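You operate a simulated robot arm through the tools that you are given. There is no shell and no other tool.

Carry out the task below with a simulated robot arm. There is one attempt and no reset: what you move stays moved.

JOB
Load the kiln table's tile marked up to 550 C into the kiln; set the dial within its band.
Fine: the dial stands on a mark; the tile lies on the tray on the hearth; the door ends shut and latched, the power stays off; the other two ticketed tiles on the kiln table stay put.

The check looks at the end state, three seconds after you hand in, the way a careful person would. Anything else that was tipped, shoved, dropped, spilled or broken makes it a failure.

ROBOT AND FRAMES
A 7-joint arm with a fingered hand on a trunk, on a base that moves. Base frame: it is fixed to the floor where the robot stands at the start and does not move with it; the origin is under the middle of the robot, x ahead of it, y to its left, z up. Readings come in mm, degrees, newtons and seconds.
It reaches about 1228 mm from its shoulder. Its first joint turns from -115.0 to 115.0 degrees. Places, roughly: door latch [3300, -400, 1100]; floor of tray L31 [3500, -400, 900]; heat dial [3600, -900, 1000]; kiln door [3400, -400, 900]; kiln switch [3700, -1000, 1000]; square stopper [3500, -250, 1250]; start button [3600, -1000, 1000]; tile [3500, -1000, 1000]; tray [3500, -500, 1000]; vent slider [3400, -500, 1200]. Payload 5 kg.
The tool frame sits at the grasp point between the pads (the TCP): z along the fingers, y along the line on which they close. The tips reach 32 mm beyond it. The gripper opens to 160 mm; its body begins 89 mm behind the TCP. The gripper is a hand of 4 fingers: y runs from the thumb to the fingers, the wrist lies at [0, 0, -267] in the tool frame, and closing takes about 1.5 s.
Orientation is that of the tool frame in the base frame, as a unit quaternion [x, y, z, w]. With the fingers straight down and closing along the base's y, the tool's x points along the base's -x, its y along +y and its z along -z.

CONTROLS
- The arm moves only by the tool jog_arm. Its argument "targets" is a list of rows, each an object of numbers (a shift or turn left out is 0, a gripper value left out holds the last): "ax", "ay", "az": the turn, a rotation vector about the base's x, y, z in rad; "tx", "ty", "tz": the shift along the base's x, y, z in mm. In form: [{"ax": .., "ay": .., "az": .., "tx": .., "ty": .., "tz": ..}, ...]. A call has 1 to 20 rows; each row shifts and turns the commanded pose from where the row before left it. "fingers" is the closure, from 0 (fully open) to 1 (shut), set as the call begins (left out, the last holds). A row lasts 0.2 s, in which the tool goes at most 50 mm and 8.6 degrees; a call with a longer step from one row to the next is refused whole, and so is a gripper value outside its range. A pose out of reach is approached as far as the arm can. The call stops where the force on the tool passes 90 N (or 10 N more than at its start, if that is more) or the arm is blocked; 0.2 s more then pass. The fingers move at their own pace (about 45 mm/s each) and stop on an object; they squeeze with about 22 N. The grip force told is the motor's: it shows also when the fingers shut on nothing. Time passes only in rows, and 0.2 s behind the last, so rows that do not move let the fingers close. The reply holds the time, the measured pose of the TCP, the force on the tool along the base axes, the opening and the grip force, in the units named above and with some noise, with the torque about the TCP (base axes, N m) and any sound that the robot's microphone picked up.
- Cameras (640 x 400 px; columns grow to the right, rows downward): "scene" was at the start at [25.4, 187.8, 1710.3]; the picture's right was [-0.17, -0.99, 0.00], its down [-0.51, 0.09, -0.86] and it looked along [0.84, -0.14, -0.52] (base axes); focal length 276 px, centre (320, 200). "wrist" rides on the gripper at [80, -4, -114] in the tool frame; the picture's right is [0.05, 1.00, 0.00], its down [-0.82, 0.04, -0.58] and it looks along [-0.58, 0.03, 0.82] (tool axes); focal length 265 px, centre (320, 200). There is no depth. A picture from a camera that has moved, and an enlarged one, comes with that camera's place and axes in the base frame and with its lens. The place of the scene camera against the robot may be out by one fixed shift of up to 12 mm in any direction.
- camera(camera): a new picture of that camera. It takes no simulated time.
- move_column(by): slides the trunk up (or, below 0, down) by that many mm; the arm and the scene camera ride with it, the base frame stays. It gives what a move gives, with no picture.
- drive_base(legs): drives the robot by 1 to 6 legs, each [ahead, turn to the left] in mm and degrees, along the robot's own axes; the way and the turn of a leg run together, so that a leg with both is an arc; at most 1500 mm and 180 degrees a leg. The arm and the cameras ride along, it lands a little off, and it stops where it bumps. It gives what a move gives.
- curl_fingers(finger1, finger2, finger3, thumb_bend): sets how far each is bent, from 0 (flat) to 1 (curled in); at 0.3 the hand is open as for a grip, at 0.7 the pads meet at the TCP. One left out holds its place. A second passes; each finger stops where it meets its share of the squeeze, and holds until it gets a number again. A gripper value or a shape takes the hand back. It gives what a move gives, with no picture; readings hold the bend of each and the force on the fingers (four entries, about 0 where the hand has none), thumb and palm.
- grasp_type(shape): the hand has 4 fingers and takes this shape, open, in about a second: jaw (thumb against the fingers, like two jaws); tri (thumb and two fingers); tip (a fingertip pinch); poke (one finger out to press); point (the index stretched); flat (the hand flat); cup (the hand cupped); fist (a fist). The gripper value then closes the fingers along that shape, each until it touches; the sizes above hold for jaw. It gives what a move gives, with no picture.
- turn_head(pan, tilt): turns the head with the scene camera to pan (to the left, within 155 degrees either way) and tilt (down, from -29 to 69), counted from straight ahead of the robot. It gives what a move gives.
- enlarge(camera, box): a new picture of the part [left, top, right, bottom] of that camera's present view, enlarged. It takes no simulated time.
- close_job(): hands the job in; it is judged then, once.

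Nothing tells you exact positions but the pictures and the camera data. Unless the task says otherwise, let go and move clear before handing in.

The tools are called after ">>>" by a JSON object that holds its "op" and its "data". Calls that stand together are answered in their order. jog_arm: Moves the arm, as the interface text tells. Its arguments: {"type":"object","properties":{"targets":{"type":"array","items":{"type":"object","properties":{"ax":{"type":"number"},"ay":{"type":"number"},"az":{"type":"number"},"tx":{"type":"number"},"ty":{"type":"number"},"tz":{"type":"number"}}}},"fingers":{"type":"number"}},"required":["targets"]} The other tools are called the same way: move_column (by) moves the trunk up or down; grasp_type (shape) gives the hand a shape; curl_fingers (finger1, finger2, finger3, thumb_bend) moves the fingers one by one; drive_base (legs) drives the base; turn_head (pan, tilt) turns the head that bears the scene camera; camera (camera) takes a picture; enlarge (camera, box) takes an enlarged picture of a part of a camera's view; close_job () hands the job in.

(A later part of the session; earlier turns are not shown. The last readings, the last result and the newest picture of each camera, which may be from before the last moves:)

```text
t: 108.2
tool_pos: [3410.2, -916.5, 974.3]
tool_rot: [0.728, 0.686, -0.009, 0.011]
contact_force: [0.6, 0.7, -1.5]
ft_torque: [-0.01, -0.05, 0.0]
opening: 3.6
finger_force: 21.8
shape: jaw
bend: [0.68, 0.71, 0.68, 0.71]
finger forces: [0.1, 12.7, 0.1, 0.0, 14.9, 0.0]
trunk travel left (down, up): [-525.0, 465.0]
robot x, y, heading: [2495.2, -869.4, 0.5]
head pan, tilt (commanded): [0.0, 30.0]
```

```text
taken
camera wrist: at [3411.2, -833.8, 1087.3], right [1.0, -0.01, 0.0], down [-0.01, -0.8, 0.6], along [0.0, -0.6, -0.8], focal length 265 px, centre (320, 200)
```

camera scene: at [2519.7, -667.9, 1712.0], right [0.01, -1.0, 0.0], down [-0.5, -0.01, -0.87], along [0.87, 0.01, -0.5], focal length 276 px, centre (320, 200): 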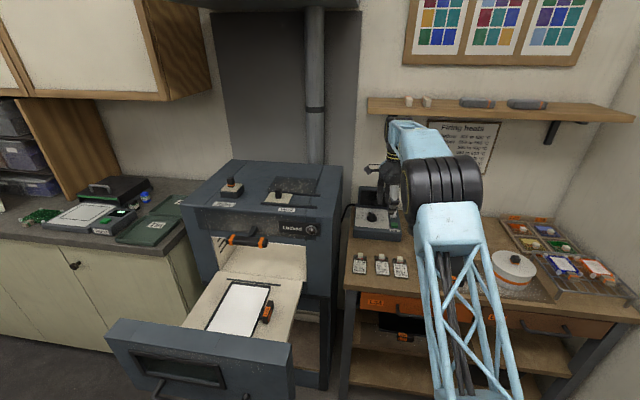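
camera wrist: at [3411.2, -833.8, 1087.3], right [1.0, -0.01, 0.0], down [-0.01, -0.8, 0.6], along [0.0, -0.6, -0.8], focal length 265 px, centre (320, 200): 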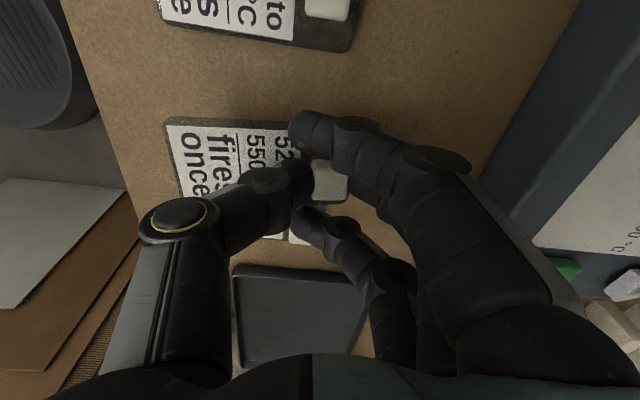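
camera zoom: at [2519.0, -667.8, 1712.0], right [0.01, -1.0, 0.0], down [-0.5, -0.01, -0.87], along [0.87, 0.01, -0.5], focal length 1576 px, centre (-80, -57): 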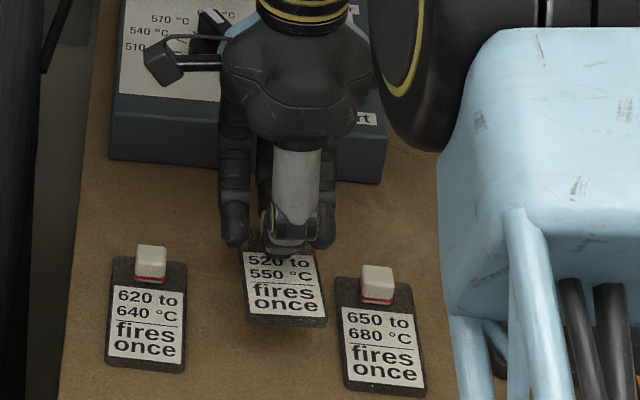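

The tile is lifted and level. I raise it higher, draw it back toward me clear of the kiln corner, before moving left over the tray.

>>> {"op": "jog_arm", "data": {"targets": [{"tz": 35}, {"tz": 40}, {"tz": 40}, {"tz": 40}, {"tz": 40}, {"tz": 40}, {"tx": -30, "tz": 20}, {"tx": -35}, {"tx": -35}, {"tx": -35}, {"tx": -35}, {"tx": -35}, {"tx": -35}]}}

>>> {"op": "camera", "data": {"camera": "scene"}}

>>> {"op": "camera", "data": {"camera": "wrist"}}

```text
t: 111.0
tool_pos: [3166.9, -915.3, 1230.0]
tool_rot: [0.727, 0.686, -0.007, 0.011]
contact_force: [0.6, 0.5, -0.8]
ft_torque: [-0.02, -0.06, 0.02]
opening: 3.5
finger_force: 22.6
shape: jaw
bend: [0.68, 0.71, 0.68, 0.71]
finger forces: [0.0, 12.6, 0.0, 0.0, 14.2, 0.0]
trunk travel left (down, up): [-525.0, 465.0]
robot x, y, heading: [2494.6, -871.2, 0.4]
head pan, tilt (commanded): [0.0, 30.0]
```

```text
taken
camera scene: at [2518.1, -667.8, 1712.2], right [0.01, -1.0, 0.0], down [-0.5, -0.01, -0.87], along [0.87, 0.01, -0.5], focal length 276 px, centre (320, 200)
```

scene: 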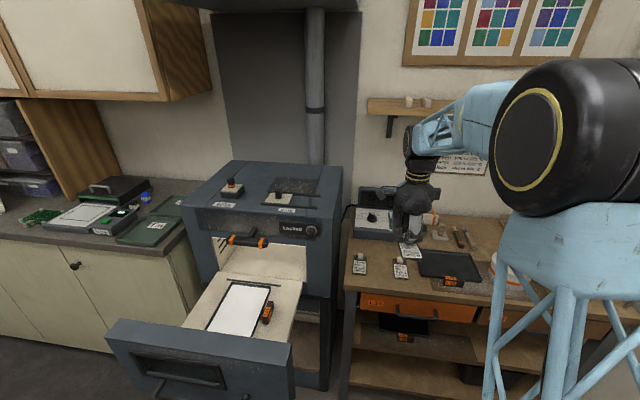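

```text
taken
camera wrist: at [3168.1, -832.8, 1341.6], right [1.0, -0.01, 0.0], down [-0.01, -0.8, 0.6], along [0.0, -0.6, -0.8], focal length 265 px, centre (320, 200)
```

wrist: 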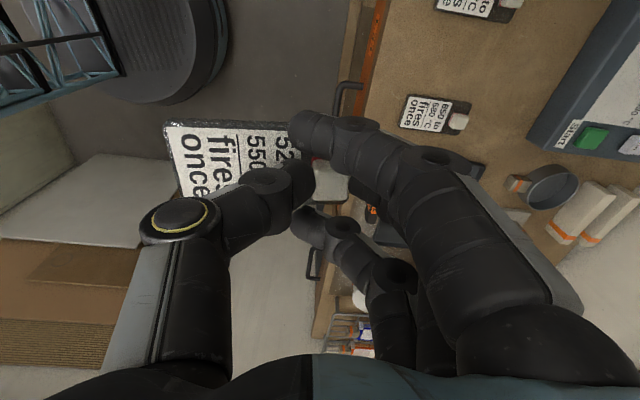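

The tile is held steady. I move left to above the tray, staying high.

>>> {"op": "jog_arm", "data": {"targets": [{"ty": 30}, {"ty": 40}, {"ty": 40}, {"ty": 40}, {"ty": 40}, {"ty": 40}, {"ty": 40}]}}

>>> {"op": "camera", "data": {"camera": "wrist"}}

```text
t: 112.6
tool_pos: [3170.1, -643.4, 1231.4]
tool_rot: [0.727, 0.686, -0.009, 0.011]
contact_force: [-0.1, 1.2, -0.7]
ft_torque: [-0.03, -0.04, 0.02]
opening: 3.2
finger_force: 22.1
shape: jaw
bend: [0.68, 0.71, 0.68, 0.71]
finger forces: [0.0, 12.4, 0.0, 0.0, 13.9, 0.1]
trunk travel left (down, up): [-525.0, 465.0]
robot x, y, heading: [2495.9, -871.1, 0.6]
head pan, tilt (commanded): [0.0, 30.0]
```

```text
taken
camera wrist: at [3170.4, -560.0, 1342.7], right [1.0, -0.01, 0.0], down [-0.01, -0.8, 0.6], along [0.0, -0.6, -0.8], focal length 265 px, centre (320, 200)
```

wrist: 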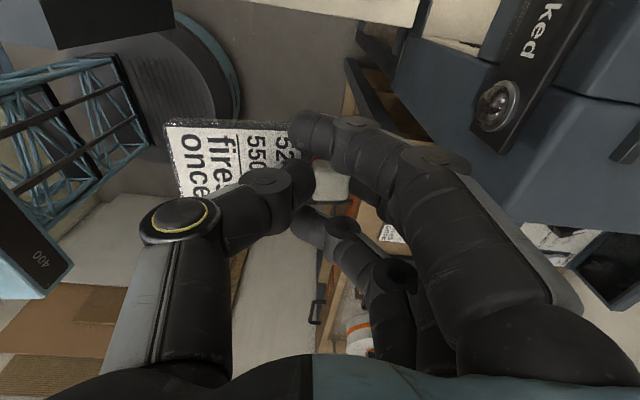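

>>> {"op": "jog_arm", "data": {"targets": [{"ty": 40}, {"ty": 40}, {"ty": 40}, {"ty": 40}, {"ty": 40}, {"ty": 40}, {"ty": 16}, {}]}}

>>> {"op": "camera", "data": {"camera": "wrist"}}

>>> {"op": "camera", "data": {"camera": "scene"}}

```text
t: 114.4
tool_pos: [3170.4, -389.3, 1231.3]
tool_rot: [0.728, 0.686, -0.009, 0.01]
contact_force: [0.2, -0.4, -1.1]
ft_torque: [-0.01, -0.03, -0.01]
opening: 3.8
finger_force: 22.0
shape: jaw
bend: [0.68, 0.71, 0.68, 0.71]
finger forces: [0.0, 12.5, 0.1, 0.0, 13.9, 0.0]
trunk travel left (down, up): [-525.0, 465.0]
robot x, y, heading: [2491.9, -868.6, 0.6]
head pan, tilt (commanded): [0.0, 30.0]
```

```text
taken
camera wrist: at [3170.2, -306.5, 1343.6], right [1.0, -0.01, 0.0], down [-0.01, -0.8, 0.6], along [0.0, -0.6, -0.8], focal length 265 px, centre (320, 200)
```

wrist: 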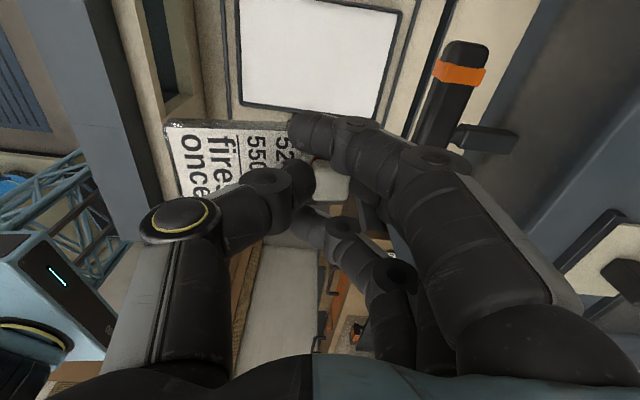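

```text
taken
camera scene: at [2519.0, -667.6, 1712.0], right [0.01, -1.0, 0.0], down [-0.5, -0.01, -0.87], along [0.87, 0.01, -0.5], focal length 276 px, centre (320, 200)
```

scene: 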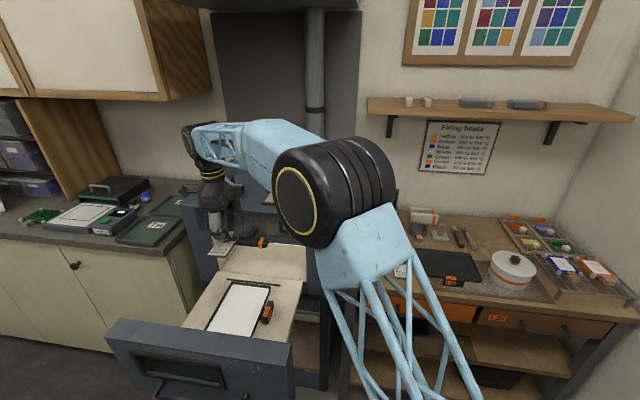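

I now see the tray precisely: floor corners about (3040,-442), (3265,-466), (3284,-317), centre (3162,-380). The hand's knuckles would come close to the latch bar in this orientation, so I yaw the hand back +86° and lay the tile across the tray.

>>> {"op": "jog_arm", "data": {"targets": [{"az": 0.1257, "tx": -1, "ty": 2}, {"az": 0.1257, "tx": -1, "ty": 3}, {"az": 0.1257, "tx": -1, "ty": 3}, {"az": 0.1257, "tx": -1, "ty": 3}, {"az": 0.1257, "tx": -1, "ty": 3}, {"az": 0.1257, "tx": -1, "ty": 3}, {"az": 0.1257, "tx": -1, "ty": 3}, {"az": 0.1257, "tx": -1, "ty": 3}, {"az": 0.1257, "tx": -1, "ty": 3}, {"az": 0.1257, "tx": -1, "ty": 3}, {"az": 0.1257, "ty": 2}, {"az": 0.1257}, {}]}}

>>> {"op": "camera", "data": {"camera": "wrist"}}

>>> {"op": "camera", "data": {"camera": "scene"}}

```text
t: 117.2
tool_pos: [3160.9, -359.5, 1229.3]
tool_rot: [0.062, 0.998, 0.001, 0.013]
contact_force: [1.1, 0.6, -0.8]
ft_torque: [0.0, 0.01, -0.03]
opening: 3.6
finger_force: 21.5
shape: jaw
bend: [0.68, 0.71, 0.68, 0.71]
finger forces: [0.0, 12.6, 0.0, 0.0, 13.9, 0.0]
trunk travel left (down, up): [-525.0, 465.0]
robot x, y, heading: [2493.4, -872.4, 0.7]
head pan, tilt (commanded): [0.0, 30.0]
```

```text
taken
camera wrist: at [3077.0, -353.9, 1341.2], right [0.07, 1.0, 0.0], down [0.8, -0.06, 0.6], along [0.6, -0.04, -0.8], focal length 265 px, centre (320, 200)
```

wrist: 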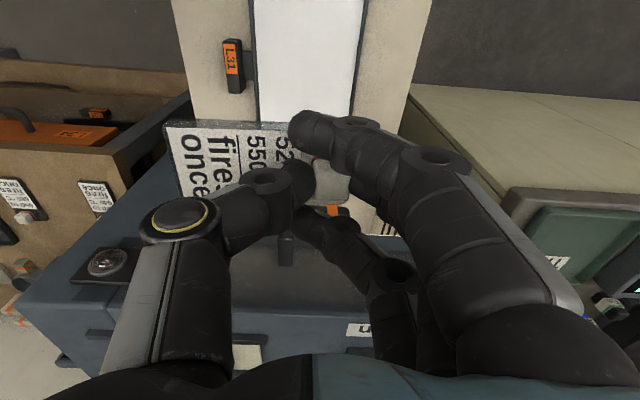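

```text
taken
camera scene: at [2518.9, -667.4, 1712.0], right [0.01, -1.0, 0.0], down [-0.5, -0.01, -0.87], along [0.87, 0.01, -0.5], focal length 276 px, centre (320, 200)
```

scene: 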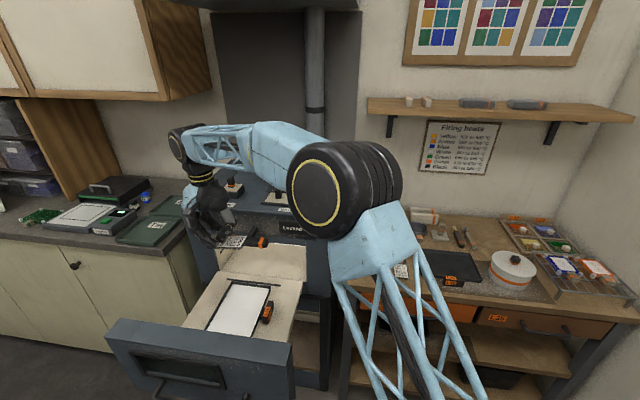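

The tile now lies aligned across the tray; I shift 5 mm left and descend in stages.

>>> {"op": "jog_arm", "data": {"targets": [{"ty": 5, "tz": -30}, {"tz": -35}, {"tz": -35}, {"tz": -35}, {"tz": -35}, {"tz": -30}, {}]}}

>>> {"op": "camera", "data": {"camera": "wrist"}}

>>> {"op": "camera", "data": {"camera": "scene"}}

>>> {"op": "enlarge", "data": {"camera": "scene", "box": [170, 200, 310, 350]}}

```text
t: 118.8
tool_pos: [3161.1, -353.2, 1027.7]
tool_rot: [0.062, 0.998, 0.001, 0.013]
contact_force: [0.0, -0.8, -0.4]
ft_torque: [0.05, -0.04, 0.02]
opening: 3.5
finger_force: 21.9
shape: jaw
bend: [0.68, 0.71, 0.68, 0.71]
finger forces: [0.0, 12.6, 0.1, 0.0, 13.8, 0.0]
trunk travel left (down, up): [-525.0, 465.0]
robot x, y, heading: [2493.6, -872.3, 0.9]
head pan, tilt (commanded): [0.0, 30.0]
```

```text
taken
camera wrist: at [3077.2, -347.5, 1140.8], right [0.07, 1.0, 0.0], down [0.8, -0.06, 0.6], along [0.6, -0.04, -0.8], focal length 265 px, centre (320, 200)
```

wrist: 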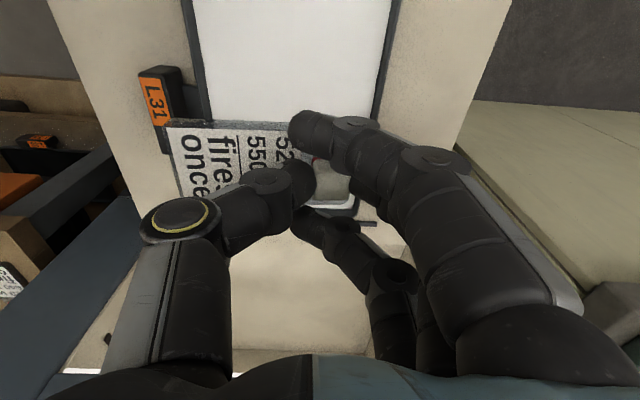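

```text
taken
camera scene: at [2519.0, -667.5, 1712.1], right [0.01, -1.0, 0.0], down [-0.5, -0.01, -0.87], along [0.87, 0.01, -0.5], focal length 276 px, centre (320, 200)
```

scene: 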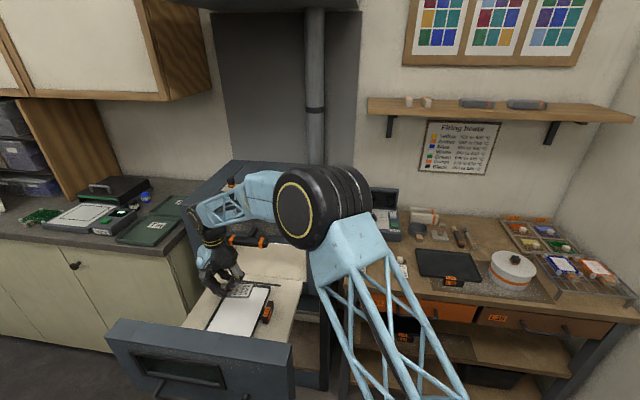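

```text
2.67 times, centred on (240, 275) of scene
camera zoom: at [2519.0, -667.5, 1712.1], right [0.01, -1.0, 0.0], down [-0.5, -0.01, -0.87], along [0.87, 0.01, -0.5], focal length 736 px, centre (533, 0)
```

zoom: 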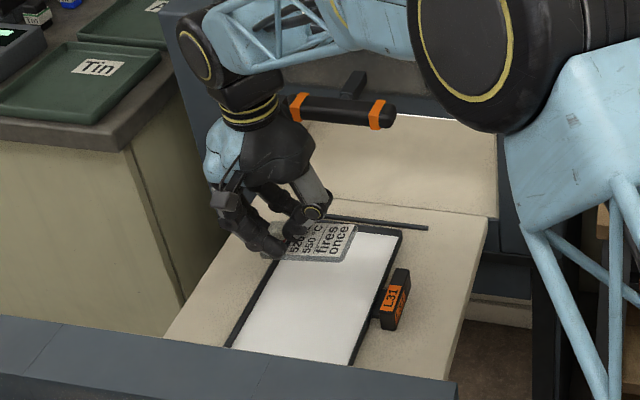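

Clear so far. I descend further, then in small steps with force checks.

>>> {"op": "jog_arm", "data": {"targets": [{"tz": -20}, {"tz": -20}, {"tz": -15}, {}]}}

>>> {"op": "camera", "data": {"camera": "wrist"}}

>>> {"op": "enlarge", "data": {"camera": "scene", "box": [180, 230, 310, 350]}}

```text
t: 119.8
tool_pos: [3158.4, -352.7, 973.2]
tool_rot: [0.06, 0.998, 0.001, 0.013]
contact_force: [0.3, -0.5, -1.0]
ft_torque: [0.01, 0.01, -0.01]
opening: 3.7
finger_force: 22.4
shape: jaw
bend: [0.68, 0.71, 0.68, 0.71]
finger forces: [0.0, 12.7, 0.1, 0.0, 13.8, 0.0]
trunk travel left (down, up): [-525.0, 465.0]
robot x, y, heading: [2493.8, -872.7, 0.3]
head pan, tilt (commanded): [0.0, 30.0]
```

```text
taken
camera wrist: at [3075.8, -347.2, 1085.9], right [0.07, 1.0, 0.0], down [0.8, -0.06, 0.6], along [0.6, -0.04, -0.8], focal length 265 px, centre (320, 200)
```

wrist: 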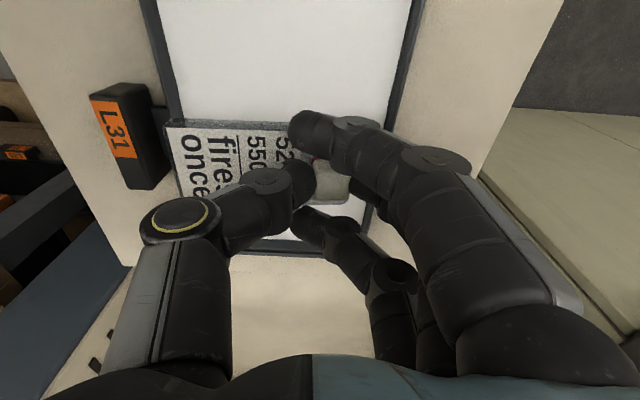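

```text
3.33 times, centred on (245, 290) of scene
camera zoom: at [2519.0, -667.4, 1712.0], right [0.01, -1.0, 0.0], down [-0.5, -0.01, -0.87], along [0.87, 0.01, -0.5], focal length 920 px, centre (570, -100)
```

zoom: 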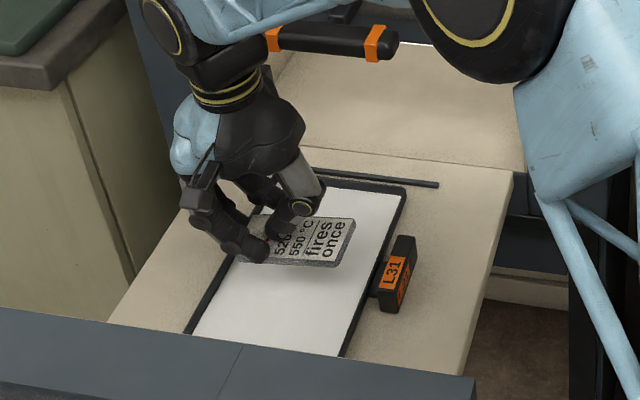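

The tile will sit with ~16 mm margin on both sides. I go down in small steps, reading forces.

>>> {"op": "jog_arm", "data": {"targets": [{"tz": -8}, {"tz": -8}, {}]}}

>>> {"op": "jog_arm", "data": {"targets": [{"tz": -5}, {}]}}

>>> {"op": "enlarge", "data": {"camera": "scene", "box": [200, 250, 270, 310]}}

```text
t: 120.6
tool_pos: [3157.6, -352.3, 957.7]
tool_rot: [0.061, 0.998, 0.0, 0.013]
contact_force: [0.4, -1.0, -0.4]
ft_torque: [0.01, -0.01, 0.01]
opening: 3.5
finger_force: 22.1
shape: jaw
bend: [0.68, 0.71, 0.68, 0.71]
finger forces: [0.0, 12.6, 0.0, 0.0, 13.7, 0.1]
trunk travel left (down, up): [-525.0, 465.0]
robot x, y, heading: [2494.5, -870.5, 0.5]
head pan, tilt (commanded): [0.0, 30.0]
```

```text
t: 121.2
tool_pos: [3160.0, -353.0, 953.1]
tool_rot: [0.061, 0.998, 0.002, 0.013]
contact_force: [-0.6, -0.6, -1.0]
ft_torque: [-0.01, 0.0, -0.02]
opening: 3.6
finger_force: 21.8
shape: jaw
bend: [0.68, 0.71, 0.68, 0.71]
finger forces: [0.1, 12.6, 0.0, 0.0, 13.8, 0.0]
trunk travel left (down, up): [-525.0, 465.0]
robot x, y, heading: [2493.4, -871.6, 0.6]
head pan, tilt (commanded): [0.0, 30.0]
```

```text
6.67 times, centred on (235, 280) of scene
camera zoom: at [2519.0, -667.4, 1712.0], right [0.01, -1.0, 0.0], down [-0.5, -0.01, -0.87], along [0.87, 0.01, -0.5], focal length 1839 px, centre (887, -333)
```

zoom: 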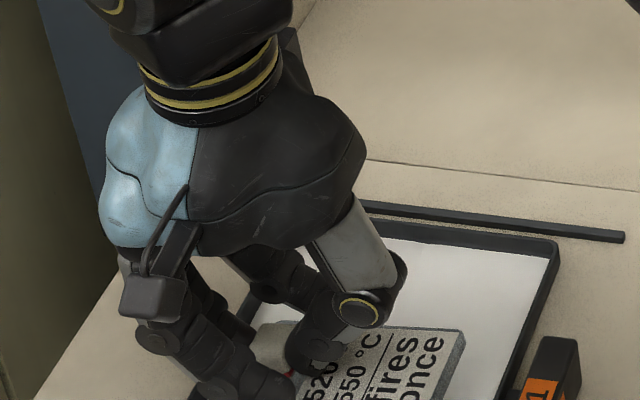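

>>> {"op": "jog_arm", "data": {"targets": [{"tz": -4}, {}]}}

>>> {"op": "enlarge", "data": {"camera": "scene", "box": [200, 270, 280, 330]}}

>>> {"op": "enlarge", "data": {"camera": "wrist", "box": [150, 80, 450, 280]}}

```text
t: 121.8
tool_pos: [3160.3, -353.7, 948.5]
tool_rot: [0.062, 0.998, 0.001, 0.014]
contact_force: [0.1, 0.1, -0.6]
ft_torque: [0.02, 0.03, -0.01]
opening: 3.5
finger_force: 21.8
shape: jaw
bend: [0.68, 0.71, 0.68, 0.71]
finger forces: [0.1, 12.6, 0.1, 0.0, 13.9, 0.0]
trunk travel left (down, up): [-525.0, 465.0]
robot x, y, heading: [2497.0, -868.8, 0.6]
head pan, tilt (commanded): [0.0, 30.0]
```

```text
6.67 times, centred on (240, 300) of scene
camera zoom: at [2519.0, -667.4, 1712.0], right [0.01, -1.0, 0.0], down [-0.5, -0.01, -0.87], along [0.87, 0.01, -0.5], focal length 1839 px, centre (853, -467)
```

zoom: 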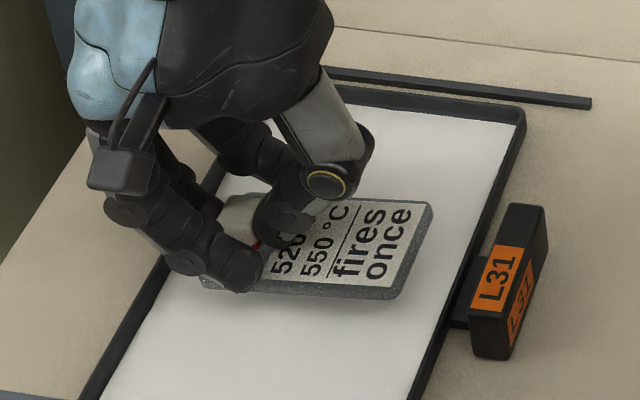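

```text
2.00 times, centred on (300, 180) of wrist
camera zoom: at [3076.9, -347.8, 1060.9], right [0.07, 1.0, 0.0], down [0.8, -0.06, 0.6], along [0.6, -0.04, -0.8], focal length 531 px, centre (360, 240)
```

zoom: 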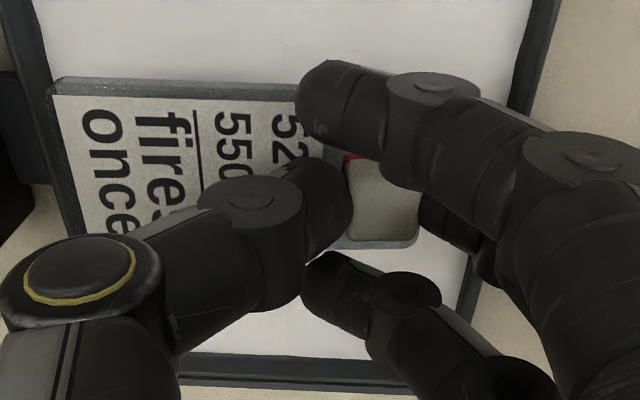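

>>> {"op": "jog_arm", "data": {"targets": [{"ty": 3, "tz": -4}, {}]}}

>>> {"op": "jog_arm", "data": {"targets": [{"tz": -3}, {}]}}

>>> {"op": "enlarge", "data": {"camera": "scene", "box": [200, 270, 280, 330]}}

```text
t: 122.4
tool_pos: [3160.3, -349.3, 945.8]
tool_rot: [0.061, 0.998, 0.0, 0.013]
contact_force: [-1.0, 0.1, -0.7]
ft_torque: [0.02, -0.02, -0.01]
opening: 3.7
finger_force: 22.1
shape: jaw
bend: [0.68, 0.71, 0.68, 0.71]
finger forces: [0.1, 12.6, 0.0, 0.1, 13.9, 0.0]
trunk travel left (down, up): [-525.0, 465.0]
robot x, y, heading: [2494.5, -875.0, 0.5]
head pan, tilt (commanded): [0.0, 30.0]
```

```text
t: 123.0
tool_pos: [3159.3, -349.7, 942.9]
tool_rot: [0.061, 0.998, 0.001, 0.013]
contact_force: [0.3, 0.1, -0.6]
ft_torque: [0.03, 0.03, -0.02]
opening: 3.5
finger_force: 22.2
shape: jaw
bend: [0.68, 0.71, 0.68, 0.71]
finger forces: [0.0, 12.6, 0.0, 0.1, 13.7, 0.1]
trunk travel left (down, up): [-525.0, 465.0]
robot x, y, heading: [2494.7, -872.2, 0.6]
head pan, tilt (commanded): [0.0, 30.0]
```

```text
6.67 times, centred on (240, 300) of scene
camera zoom: at [2519.0, -667.4, 1712.0], right [0.01, -1.0, 0.0], down [-0.5, -0.01, -0.87], along [0.87, 0.01, -0.5], focal length 1839 px, centre (853, -467)
```

zoom: 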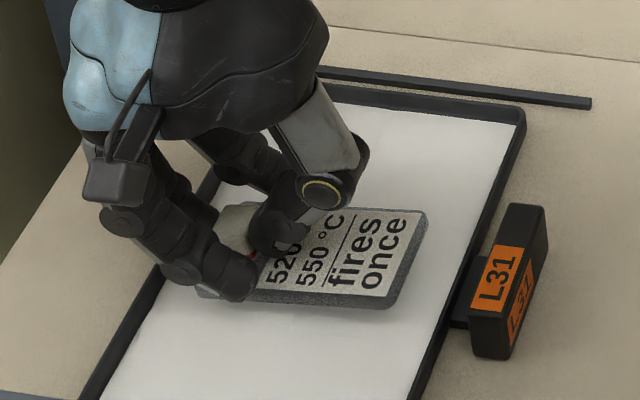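

>>> {"op": "jog_arm", "data": {"targets": [{"tz": -3}, {}]}}

>>> {"op": "jog_arm", "data": {"targets": [{"tz": -2}, {}]}}

>>> {"op": "enlarge", "data": {"camera": "scene", "box": [200, 270, 280, 330]}}

```text
t: 123.6
tool_pos: [3159.7, -350.0, 940.7]
tool_rot: [0.061, 0.998, 0.001, 0.013]
contact_force: [-0.7, 0.4, -0.9]
ft_torque: [0.0, -0.01, -0.02]
opening: 3.7
finger_force: 22.2
shape: jaw
bend: [0.68, 0.71, 0.68, 0.71]
finger forces: [0.1, 12.6, 0.1, 0.1, 13.7, 0.0]
trunk travel left (down, up): [-525.0, 465.0]
robot x, y, heading: [2495.2, -871.6, 0.5]
head pan, tilt (commanded): [0.0, 30.0]
```

```text
t: 124.2
tool_pos: [3158.1, -350.1, 937.7]
tool_rot: [0.061, 0.998, 0.001, 0.013]
contact_force: [0.2, 0.6, -0.9]
ft_torque: [0.0, 0.01, -0.02]
opening: 3.6
finger_force: 22.2
shape: jaw
bend: [0.68, 0.71, 0.68, 0.71]
finger forces: [0.0, 12.6, 0.0, 0.1, 13.8, 0.1]
trunk travel left (down, up): [-525.0, 465.0]
robot x, y, heading: [2493.7, -873.6, 0.5]
head pan, tilt (commanded): [0.0, 30.0]
```

```text
6.67 times, centred on (240, 300) of scene
camera zoom: at [2519.0, -667.4, 1712.0], right [0.01, -1.0, 0.0], down [-0.5, -0.01, -0.87], along [0.87, 0.01, -0.5], focal length 1839 px, centre (853, -467)
```

zoom: 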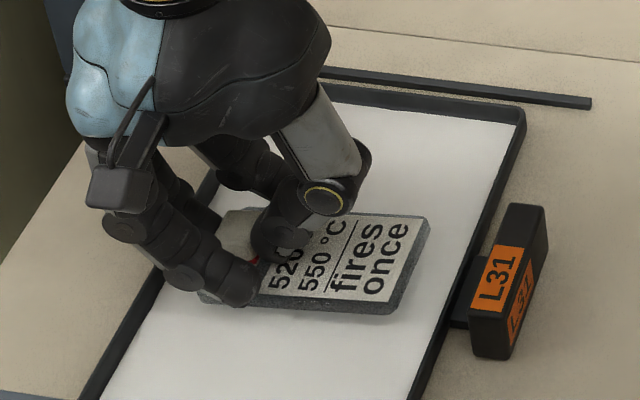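

>>> {"op": "jog_arm", "data": {"targets": [{"tz": -2}, {}]}}

>>> {"op": "jog_arm", "data": {"targets": [{"tz": -2}, {}]}}

>>> {"op": "enlarge", "data": {"camera": "scene", "box": [200, 270, 280, 330]}}

```text
t: 124.8
tool_pos: [3160.1, -350.1, 936.8]
tool_rot: [0.061, 0.998, 0.001, 0.013]
contact_force: [-0.9, 0.0, -1.0]
ft_torque: [0.0, -0.01, -0.02]
opening: 3.6
finger_force: 22.1
shape: jaw
bend: [0.68, 0.71, 0.68, 0.71]
finger forces: [0.0, 12.6, 0.0, 0.1, 13.7, 0.0]
trunk travel left (down, up): [-525.0, 465.0]
robot x, y, heading: [2496.3, -872.1, 0.4]
head pan, tilt (commanded): [0.0, 30.0]
```

```text
t: 125.4
tool_pos: [3159.6, -350.0, 932.3]
tool_rot: [0.06, 0.998, 0.001, 0.013]
contact_force: [0.0, -0.8, -0.5]
ft_torque: [-0.01, -0.02, 0.02]
opening: 3.5
finger_force: 22.4
shape: jaw
bend: [0.68, 0.71, 0.68, 0.71]
finger forces: [0.0, 12.5, 0.0, 0.1, 14.1, 0.1]
trunk travel left (down, up): [-525.0, 465.0]
robot x, y, heading: [2494.7, -870.6, 0.6]
head pan, tilt (commanded): [0.0, 30.0]
```

```text
6.67 times, centred on (240, 300) of scene
camera zoom: at [2519.0, -667.4, 1712.0], right [0.01, -1.0, 0.0], down [-0.5, -0.01, -0.87], along [0.87, 0.01, -0.5], focal length 1839 px, centre (853, -467)
```

zoom: 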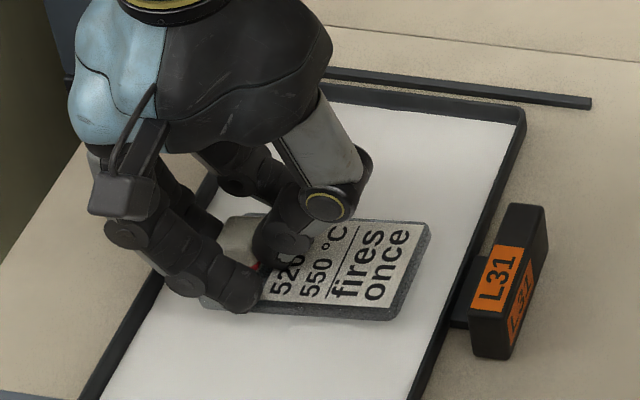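

>>> {"op": "jog_arm", "data": {"targets": [{"tz": -2}, {}]}}

>>> {"op": "enlarge", "data": {"camera": "scene", "box": [200, 270, 280, 330]}}

```text
t: 126.0
tool_pos: [3160.4, -351.1, 931.8]
tool_rot: [0.062, 0.998, 0.002, 0.013]
contact_force: [-0.3, -0.9, 4.6]
ft_torque: [0.12, 0.02, 0.0]
opening: 3.7
finger_force: 21.5
shape: jaw
bend: [0.68, 0.71, 0.68, 0.71]
finger forces: [0.0, 12.8, 0.1, 0.1, 17.5, 0.0]
trunk travel left (down, up): [-525.0, 465.0]
robot x, y, heading: [2493.0, -868.2, 0.6]
head pan, tilt (commanded): [0.0, 30.0]
```

```text
6.67 times, centred on (240, 300) of scene
camera zoom: at [2518.5, -667.9, 1712.2], right [0.01, -1.0, 0.0], down [-0.5, -0.01, -0.87], along [0.87, 0.01, -0.5], focal length 1839 px, centre (853, -467)
```

zoom: 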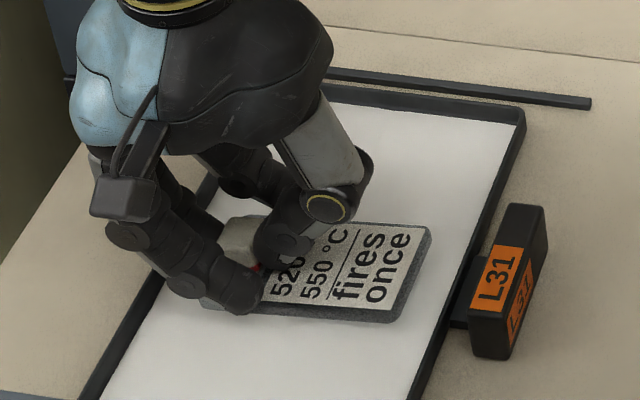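

Contact with the tray floor (+4.6 N). I open only slightly to free the knob, then rise.

>>> {"op": "jog_arm", "data": {"targets": [{}, {}, {}, {}], "fingers": 0.9}}

>>> {"op": "enlarge", "data": {"camera": "wrist", "box": [150, 80, 450, 280]}}

```text
t: 127.0
tool_pos: [3160.8, -349.7, 930.9]
tool_rot: [0.061, 0.998, 0.001, 0.013]
contact_force: [0.0, 1.3, 2.1]
ft_torque: [0.01, 0.02, 0.06]
opening: 16.6
finger_force: 0.0
shape: jaw
bend: [0.72, 0.71, 0.72, 0.7]
finger forces: [0.0, 1.6, 0.0, 0.0, 1.1, 0.0]
trunk travel left (down, up): [-525.0, 465.0]
robot x, y, heading: [2494.0, -869.7, 0.4]
head pan, tilt (commanded): [0.0, 30.0]
```

```text
2.00 times, centred on (300, 180) of wrist
camera zoom: at [3076.9, -345.0, 1043.0], right [0.07, 1.0, 0.0], down [0.8, -0.06, 0.6], along [0.6, -0.04, -0.8], focal length 531 px, centre (360, 240)
```

zoom: 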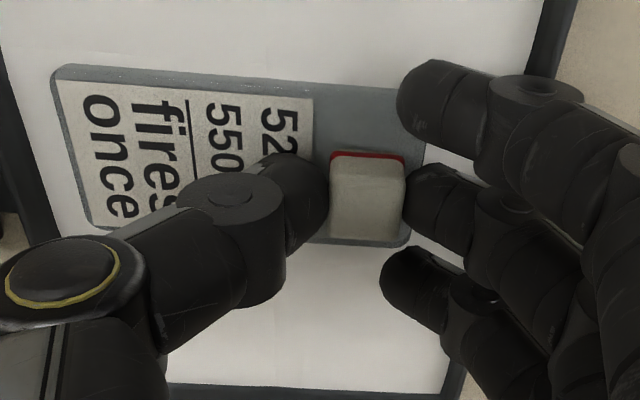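

>>> {"op": "jog_arm", "data": {"targets": [{"tz": 1}, {"tz": 1}, {}], "fingers": 0.82}}

>>> {"op": "enlarge", "data": {"camera": "wrist", "box": [150, 80, 450, 280]}}

```text
t: 127.8
tool_pos: [3159.1, -350.9, 932.8]
tool_rot: [0.061, 0.998, 0.001, 0.013]
contact_force: [-0.2, 0.0, 0.1]
ft_torque: [-0.03, -0.02, 0.0]
opening: 28.3
finger_force: 0.1
shape: jaw
bend: [0.73, 0.73, 0.73, 0.7]
finger forces: [0.1, 0.1, 0.1, 0.1, 0.0, 0.0]
trunk travel left (down, up): [-525.0, 465.0]
robot x, y, heading: [2493.2, -872.0, 0.4]
head pan, tilt (commanded): [0.0, 30.0]
```

```text
2.00 times, centred on (300, 180) of wrist
camera zoom: at [3077.1, -345.9, 1045.4], right [0.07, 1.0, 0.0], down [0.8, -0.06, 0.6], along [0.6, -0.04, -0.8], focal length 531 px, centre (360, 240)
```

zoom: 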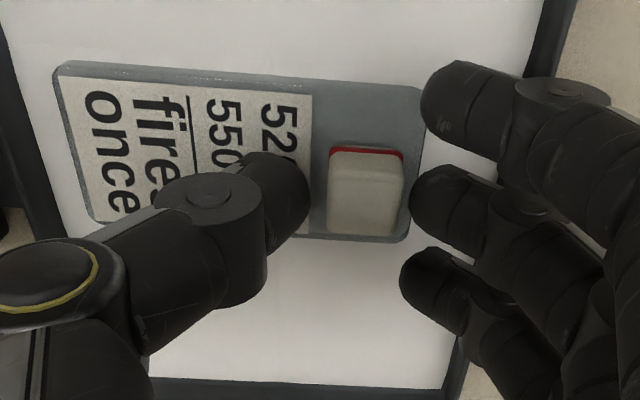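

Both sides of the knob are free and no forces remain. I rise straight up.

>>> {"op": "jog_arm", "data": {"targets": [{"tz": 5}, {"tz": 10}, {"tz": 15}, {"tz": 30}, {"tz": 40}, {"tz": 40}, {"tz": 40}, {"tz": 40}, {"tz": 40}]}}

>>> {"op": "camera", "data": {"camera": "wrist"}}

>>> {"op": "enlarge", "data": {"camera": "scene", "box": [180, 230, 310, 350]}}

>>> {"op": "camera", "data": {"camera": "scene"}}

```text
t: 129.8
tool_pos: [3159.9, -351.6, 1192.6]
tool_rot: [0.06, 0.998, 0.001, 0.013]
contact_force: [1.1, -0.8, 0.8]
ft_torque: [-0.02, -0.01, 0.0]
opening: 28.2
finger_force: 0.2
shape: jaw
bend: [0.73, 0.73, 0.73, 0.7]
finger forces: [0.0, 0.0, 0.0, 0.0, 0.1, 0.1]
trunk travel left (down, up): [-525.0, 465.0]
robot x, y, heading: [2493.5, -873.2, 0.5]
head pan, tilt (commanded): [0.0, 30.0]
```

```text
taken
camera wrist: at [3077.5, -347.5, 1305.0], right [0.07, 1.0, 0.0], down [0.8, -0.06, 0.6], along [0.6, -0.04, -0.8], focal length 265 px, centre (320, 200)
```

wrist: 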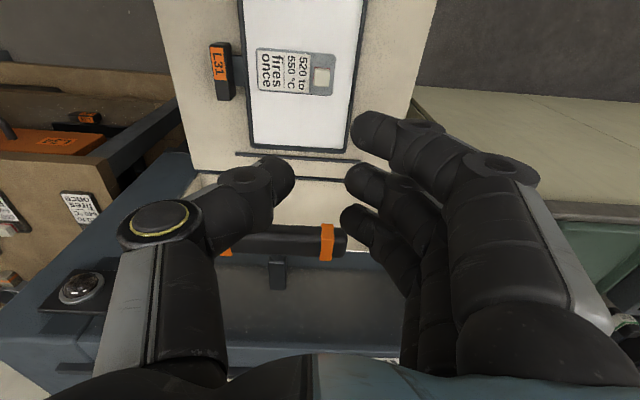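

```text
3.33 times, centred on (245, 290) of scene
camera zoom: at [2518.6, -667.8, 1712.0], right [0.01, -1.0, 0.0], down [-0.5, -0.01, -0.87], along [0.87, 0.01, -0.5], focal length 920 px, centre (570, -100)
```

zoom: 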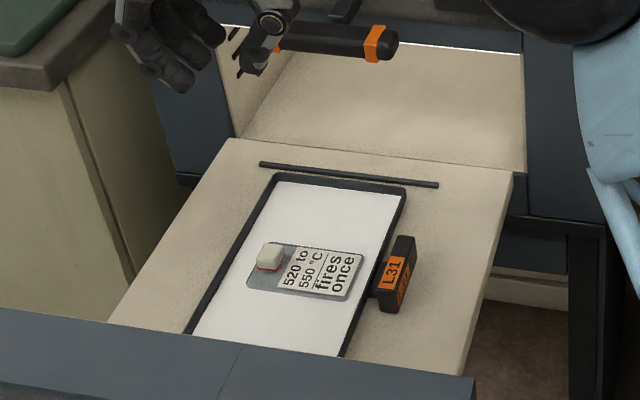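

```text
taken
camera scene: at [2518.6, -667.8, 1712.0], right [0.01, -1.0, 0.0], down [-0.5, -0.01, -0.87], along [0.87, 0.01, -0.5], focal length 276 px, centre (320, 200)
```

scene: 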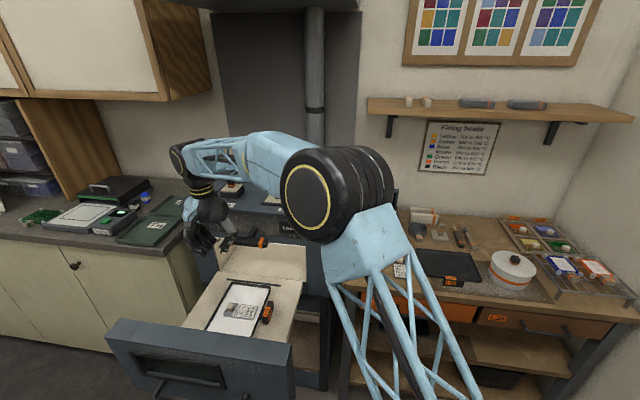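

The tile lies flat on the tray. Next I close the drawer. I lift the arm higher, tuck it in front of the robot, and reposition the base in front of the kiln.

>>> {"op": "jog_arm", "data": {"targets": [{"tz": 30, "ty": -20}, {"tz": 30, "ty": -30}, {"ty": -45}, {"ty": -45}, {"ty": -45}, {"ty": -45}, {"ty": -45}, {"ty": -45}, {"ty": -45}, {"ty": -45}], "fingers": 0}}

>>> {"op": "drive_base", "data": {"legs": [[0, -48], [-420, 0], [0, 48]]}}

>>> {"op": "camera", "data": {"camera": "scene"}}

```text
t: 132.0
tool_pos: [3157.6, -761.5, 1254.0]
tool_rot: [0.061, 0.998, 0.002, 0.013]
contact_force: [-0.7, -0.2, -0.1]
ft_torque: [0.01, 0.01, -0.01]
opening: 159.8
finger_force: 0.0
shape: jaw
bend: [0.3, 0.3, 0.3, 0.3]
finger forces: [0.0, 0.0, 0.0, 0.0, 0.0, 0.1]
trunk travel left (down, up): [-525.0, 465.0]
robot x, y, heading: [2492.4, -867.4, 0.4]
head pan, tilt (commanded): [0.0, 30.0]
```

```text
t: 139.1
tool_pos: [2872.8, -452.7, 1254.0]
tool_rot: [0.06, 0.998, 0.001, 0.013]
contact_force: [0.1, 0.8, -0.3]
ft_torque: [-0.02, -0.01, -0.02]
opening: 159.7
finger_force: 0.1
shape: jaw
bend: [0.3, 0.3, 0.3, 0.3]
finger forces: [0.0, 0.1, 0.0, 0.1, 0.1, 0.0]
trunk travel left (down, up): [-525.0, 465.0]
robot x, y, heading: [2205.8, -560.9, 0.6]
head pan, tilt (commanded): [0.0, 30.0]
```

```text
taken
camera scene: at [2233.0, -361.6, 1712.0], right [0.01, -1.0, 0.0], down [-0.5, -0.01, -0.87], along [0.87, 0.01, -0.5], focal length 276 px, centre (320, 200)
```

scene: 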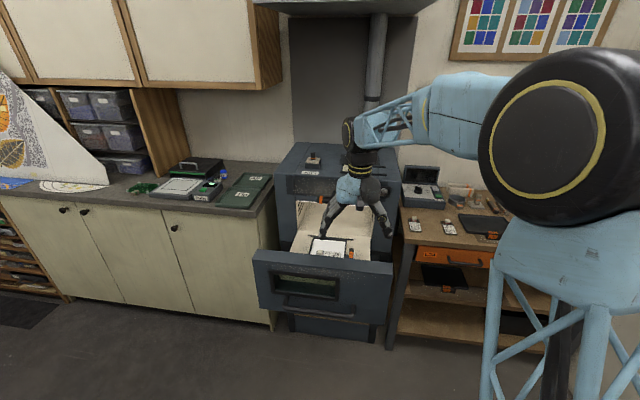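

I back the base up a little, turn the hand to point at the drawer front (aligned with the kiln's slight yaw), and roll it to straddle the bar.

>>> {"op": "drive_base", "data": {"legs": [[-125, 0]]}}

>>> {"op": "jog_arm", "data": {"targets": [{"ty": 8, "ax": -0.0157, "ay": -0.13}, {"ty": 8, "ax": -0.0157, "ay": -0.13}, {"ty": 8, "ax": -0.0157, "ay": -0.13}, {"ty": 8, "ax": -0.0157, "ay": -0.13}, {"ty": 8, "ax": -0.0157, "ay": -0.13}, {"ty": 8, "ax": -0.0157, "ay": -0.13}, {"ty": 8, "ax": -0.0157, "ay": -0.13}, {"ty": 8, "ax": -0.0157, "ay": -0.13}, {"ty": 8, "ax": -0.0157, "ay": -0.13}, {"ty": 8, "ax": -0.0157, "ay": -0.13}, {"ty": 8, "ax": -0.0157, "ay": -0.13}, {"ty": 8, "ax": -0.0157, "ay": -0.13}]}}

>>> {"op": "camera", "data": {"camera": "wrist"}}

```text
t: 140.4
tool_pos: [2743.2, -453.6, 1255.3]
tool_rot: [0.06, 0.998, 0.002, 0.012]
contact_force: [-0.6, 0.2, 0.1]
ft_torque: [0.02, -0.01, 0.03]
opening: 160.0
finger_force: 0.1
shape: jaw
bend: [0.3, 0.3, 0.3, 0.3]
finger forces: [0.0, 0.0, 0.0, 0.1, 0.1, 0.0]
trunk travel left (down, up): [-525.0, 465.0]
robot x, y, heading: [2078.8, -565.7, 0.6]
head pan, tilt (commanded): [0.0, 30.0]
```

```text
t: 143.0
tool_pos: [2744.6, -358.3, 1254.8]
tool_rot: [0.041, 0.696, -0.042, 0.716]
contact_force: [0.0, 0.6, -0.8]
ft_torque: [0.0, 0.01, -0.03]
opening: 160.1
finger_force: 0.2
shape: jaw
bend: [0.3, 0.3, 0.3, 0.3]
finger forces: [0.0, 0.1, 0.1, 0.0, 0.0, 0.0]
trunk travel left (down, up): [-525.0, 465.0]
robot x, y, heading: [2079.2, -565.2, 0.8]
head pan, tilt (commanded): [0.0, 30.0]
```

```text
taken
camera wrist: at [2633.0, -349.7, 1171.0], right [0.12, 0.99, -0.05], down [-0.59, 0.11, 0.8], along [0.8, -0.06, 0.6], focal length 265 px, centre (320, 200)
```

wrist: 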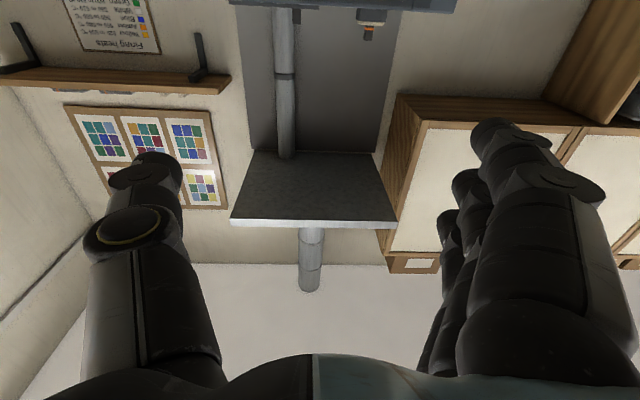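

>>> {"op": "jog_arm", "data": {"targets": [{"tz": -29, "ax": 0.13, "ay": -0.0153}, {"tz": -29, "ax": 0.13, "ay": -0.0153}, {"tz": -29, "ax": 0.13, "ay": -0.0153}, {"tz": -29, "ax": 0.13, "ay": -0.0153}, {"tz": -29, "ax": 0.13, "ay": -0.0153}, {"tz": -29, "ax": 0.13, "ay": -0.0153}, {"tz": -29, "ax": 0.13, "ay": -0.0153}, {"tz": -29, "ax": 0.13, "ay": -0.0153}, {"tz": -29, "ax": 0.13, "ay": -0.0153}, {"tz": -29, "ax": 0.13, "ay": -0.0153}, {"tz": -29, "ax": 0.13, "ay": -0.0153}, {"tz": -30, "ax": 0.13, "ay": -0.0153}]}}

>>> {"op": "camera", "data": {"camera": "wrist"}}

>>> {"op": "camera", "data": {"camera": "scene"}}

```text
t: 145.6
tool_pos: [2747.1, -356.7, 905.8]
tool_rot: [0.535, 0.461, 0.464, 0.535]
contact_force: [-0.9, -0.3, 0.5]
ft_torque: [0.0, -0.06, 0.02]
opening: 160.0
finger_force: 0.1
shape: jaw
bend: [0.3, 0.3, 0.3, 0.3]
finger forces: [0.0, 0.0, 0.0, 0.0, 0.0, 0.0]
trunk travel left (down, up): [-525.0, 465.0]
robot x, y, heading: [2077.4, -566.7, 0.7]
head pan, tilt (commanded): [0.0, 30.0]
```

```text
taken
camera wrist: at [2645.5, -261.0, 902.1], right [0.0, 0.05, 1.0], down [-0.69, -0.72, 0.04], along [0.72, -0.69, 0.03], focal length 265 px, centre (320, 200)
```

wrist: 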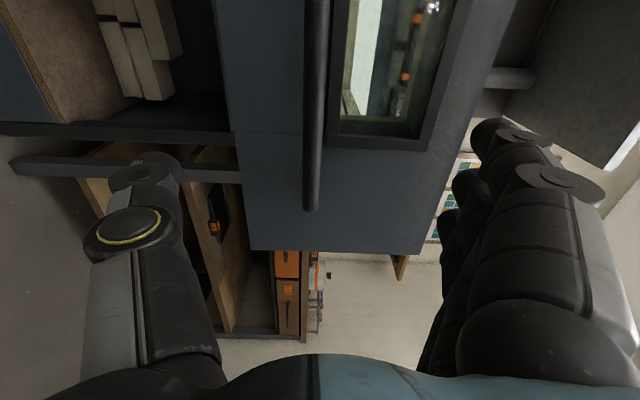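

```text
taken
camera scene: at [2104.3, -363.1, 1712.1], right [0.01, -1.0, 0.0], down [-0.5, -0.01, -0.87], along [0.87, 0.01, -0.5], focal length 276 px, centre (320, 200)
```

scene: 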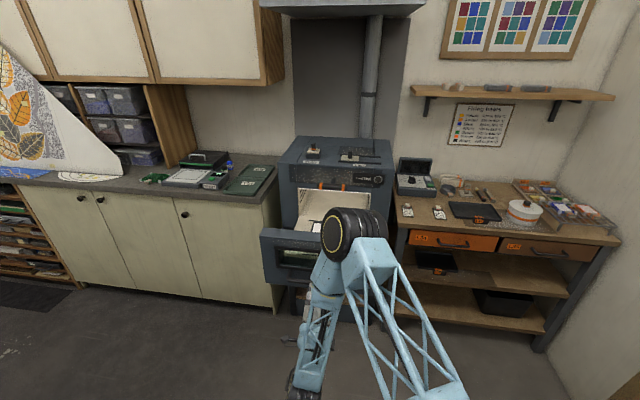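

The bar is centred in the grip plane. I advance along the hand axis and close around it.

>>> {"op": "jog_arm", "data": {"targets": [{"tx": 27, "ty": -3.8, "tz": -1}, {"tx": 27, "ty": -3.8, "tz": -1}, {"tx": 27, "ty": -3.8}, {"tx": 26, "ty": -3.8}]}}

>>> {"op": "camera", "data": {"camera": "wrist"}}

>>> {"op": "jog_arm", "data": {"targets": [{}, {}, {}, {}, {}, {}, {}, {}, {}], "fingers": 1.0}}

>>> {"op": "camera", "data": {"camera": "wrist"}}

```text
t: 146.6
tool_pos: [2851.1, -373.2, 902.6]
tool_rot: [0.534, 0.462, 0.463, 0.536]
contact_force: [-0.3, -0.6, -0.3]
ft_torque: [-0.02, 0.0, 0.01]
opening: 159.9
finger_force: 0.0
shape: jaw
bend: [0.3, 0.3, 0.3, 0.3]
finger forces: [0.0, 0.0, 0.0, 0.1, 0.0, 0.1]
trunk travel left (down, up): [-525.0, 465.0]
robot x, y, heading: [2080.8, -564.1, 0.6]
head pan, tilt (commanded): [0.0, 30.0]
```

```text
taken
camera wrist: at [2749.7, -277.2, 898.8], right [0.01, 0.05, 1.0], down [-0.69, -0.72, 0.04], along [0.72, -0.69, 0.03], focal length 265 px, centre (320, 200)
```

wrist: 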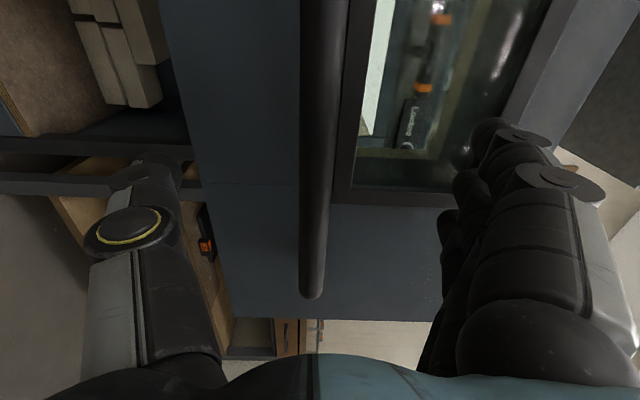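

```text
t: 148.6
tool_pos: [2850.7, -372.3, 903.2]
tool_rot: [0.535, 0.462, 0.463, 0.536]
contact_force: [3.4, -0.5, -0.7]
ft_torque: [0.02, -0.02, 0.02]
opening: 4.3
finger_force: 11.7
shape: jaw
bend: [0.69, 0.69, 0.69, 0.7]
finger forces: [2.9, 2.9, 2.9, 0.0, 9.5, 0.0]
trunk travel left (down, up): [-525.0, 465.0]
robot x, y, heading: [2080.4, -568.2, 0.5]
head pan, tilt (commanded): [0.0, 30.0]
```

```text
taken
camera wrist: at [2749.9, -277.0, 898.9], right [0.01, 0.05, 1.0], down [-0.69, -0.72, 0.04], along [0.72, -0.69, 0.03], focal length 265 px, centre (320, 200)
```

wrist: 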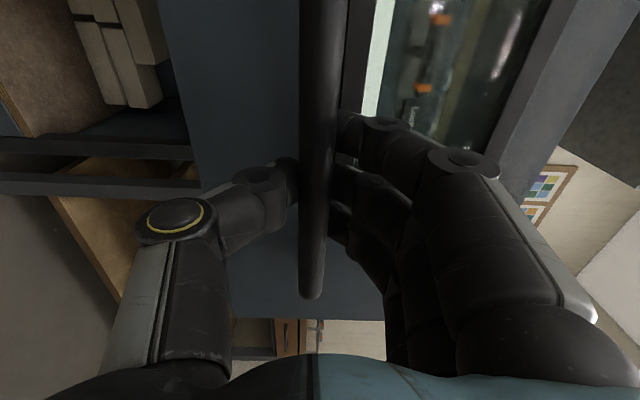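

Squarely gripped. I push the drawer in smoothly along its rail direction.

>>> {"op": "jog_arm", "data": {"targets": [{"tx": 5, "ty": -0.6}, {"tx": 8, "ty": -1}, {"tx": 11, "ty": -1.4}, {"tx": 14, "ty": -1.8}, {"tx": 14, "ty": -1.8}, {"tx": 14, "ty": -1.8}, {"tx": 14, "ty": -1.8}, {"tx": 11, "ty": -1.4}, {"tx": 8, "ty": -1}, {}]}}

>>> {"op": "enlarge", "data": {"camera": "scene", "box": [240, 170, 400, 300]}}

>>> {"op": "camera", "data": {"camera": "wrist"}}

```text
t: 150.8
tool_pos: [2950.1, -385.8, 903.5]
tool_rot: [0.535, 0.462, 0.462, 0.535]
contact_force: [-0.3, 0.5, -0.3]
ft_torque: [0.0, -0.03, 0.02]
opening: 0.0
finger_force: 22.6
shape: jaw
bend: [0.71, 0.69, 0.71, 0.72]
finger forces: [0.0, 0.0, 0.0, 0.0, 0.4, 0.1]
trunk travel left (down, up): [-525.0, 465.0]
robot x, y, heading: [2081.5, -565.6, 0.7]
head pan, tilt (commanded): [0.0, 30.0]
```

```text
3.08 times, centred on (320, 235) of scene
camera zoom: at [2104.2, -363.2, 1712.1], right [0.01, -1.0, 0.0], down [-0.5, -0.01, -0.87], along [0.87, 0.01, -0.5], focal length 849 px, centre (320, 92)
```

zoom: 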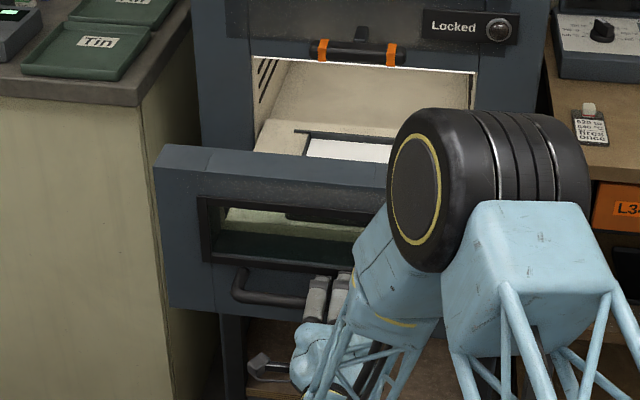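

```text
taken
camera wrist: at [2849.6, -291.2, 899.8], right [0.01, 0.05, 1.0], down [-0.69, -0.72, 0.04], along [0.72, -0.69, 0.03], focal length 265 px, centre (320, 200)
```

wrist: 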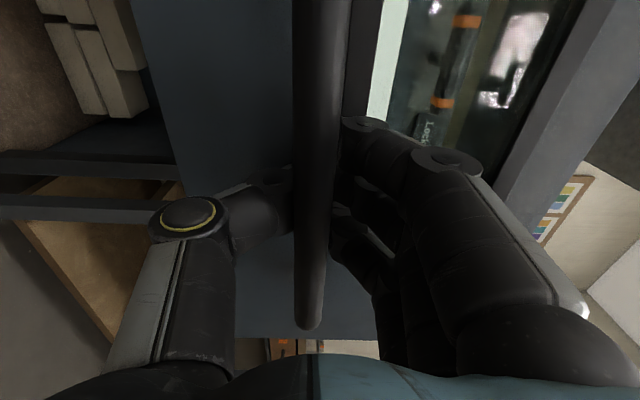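

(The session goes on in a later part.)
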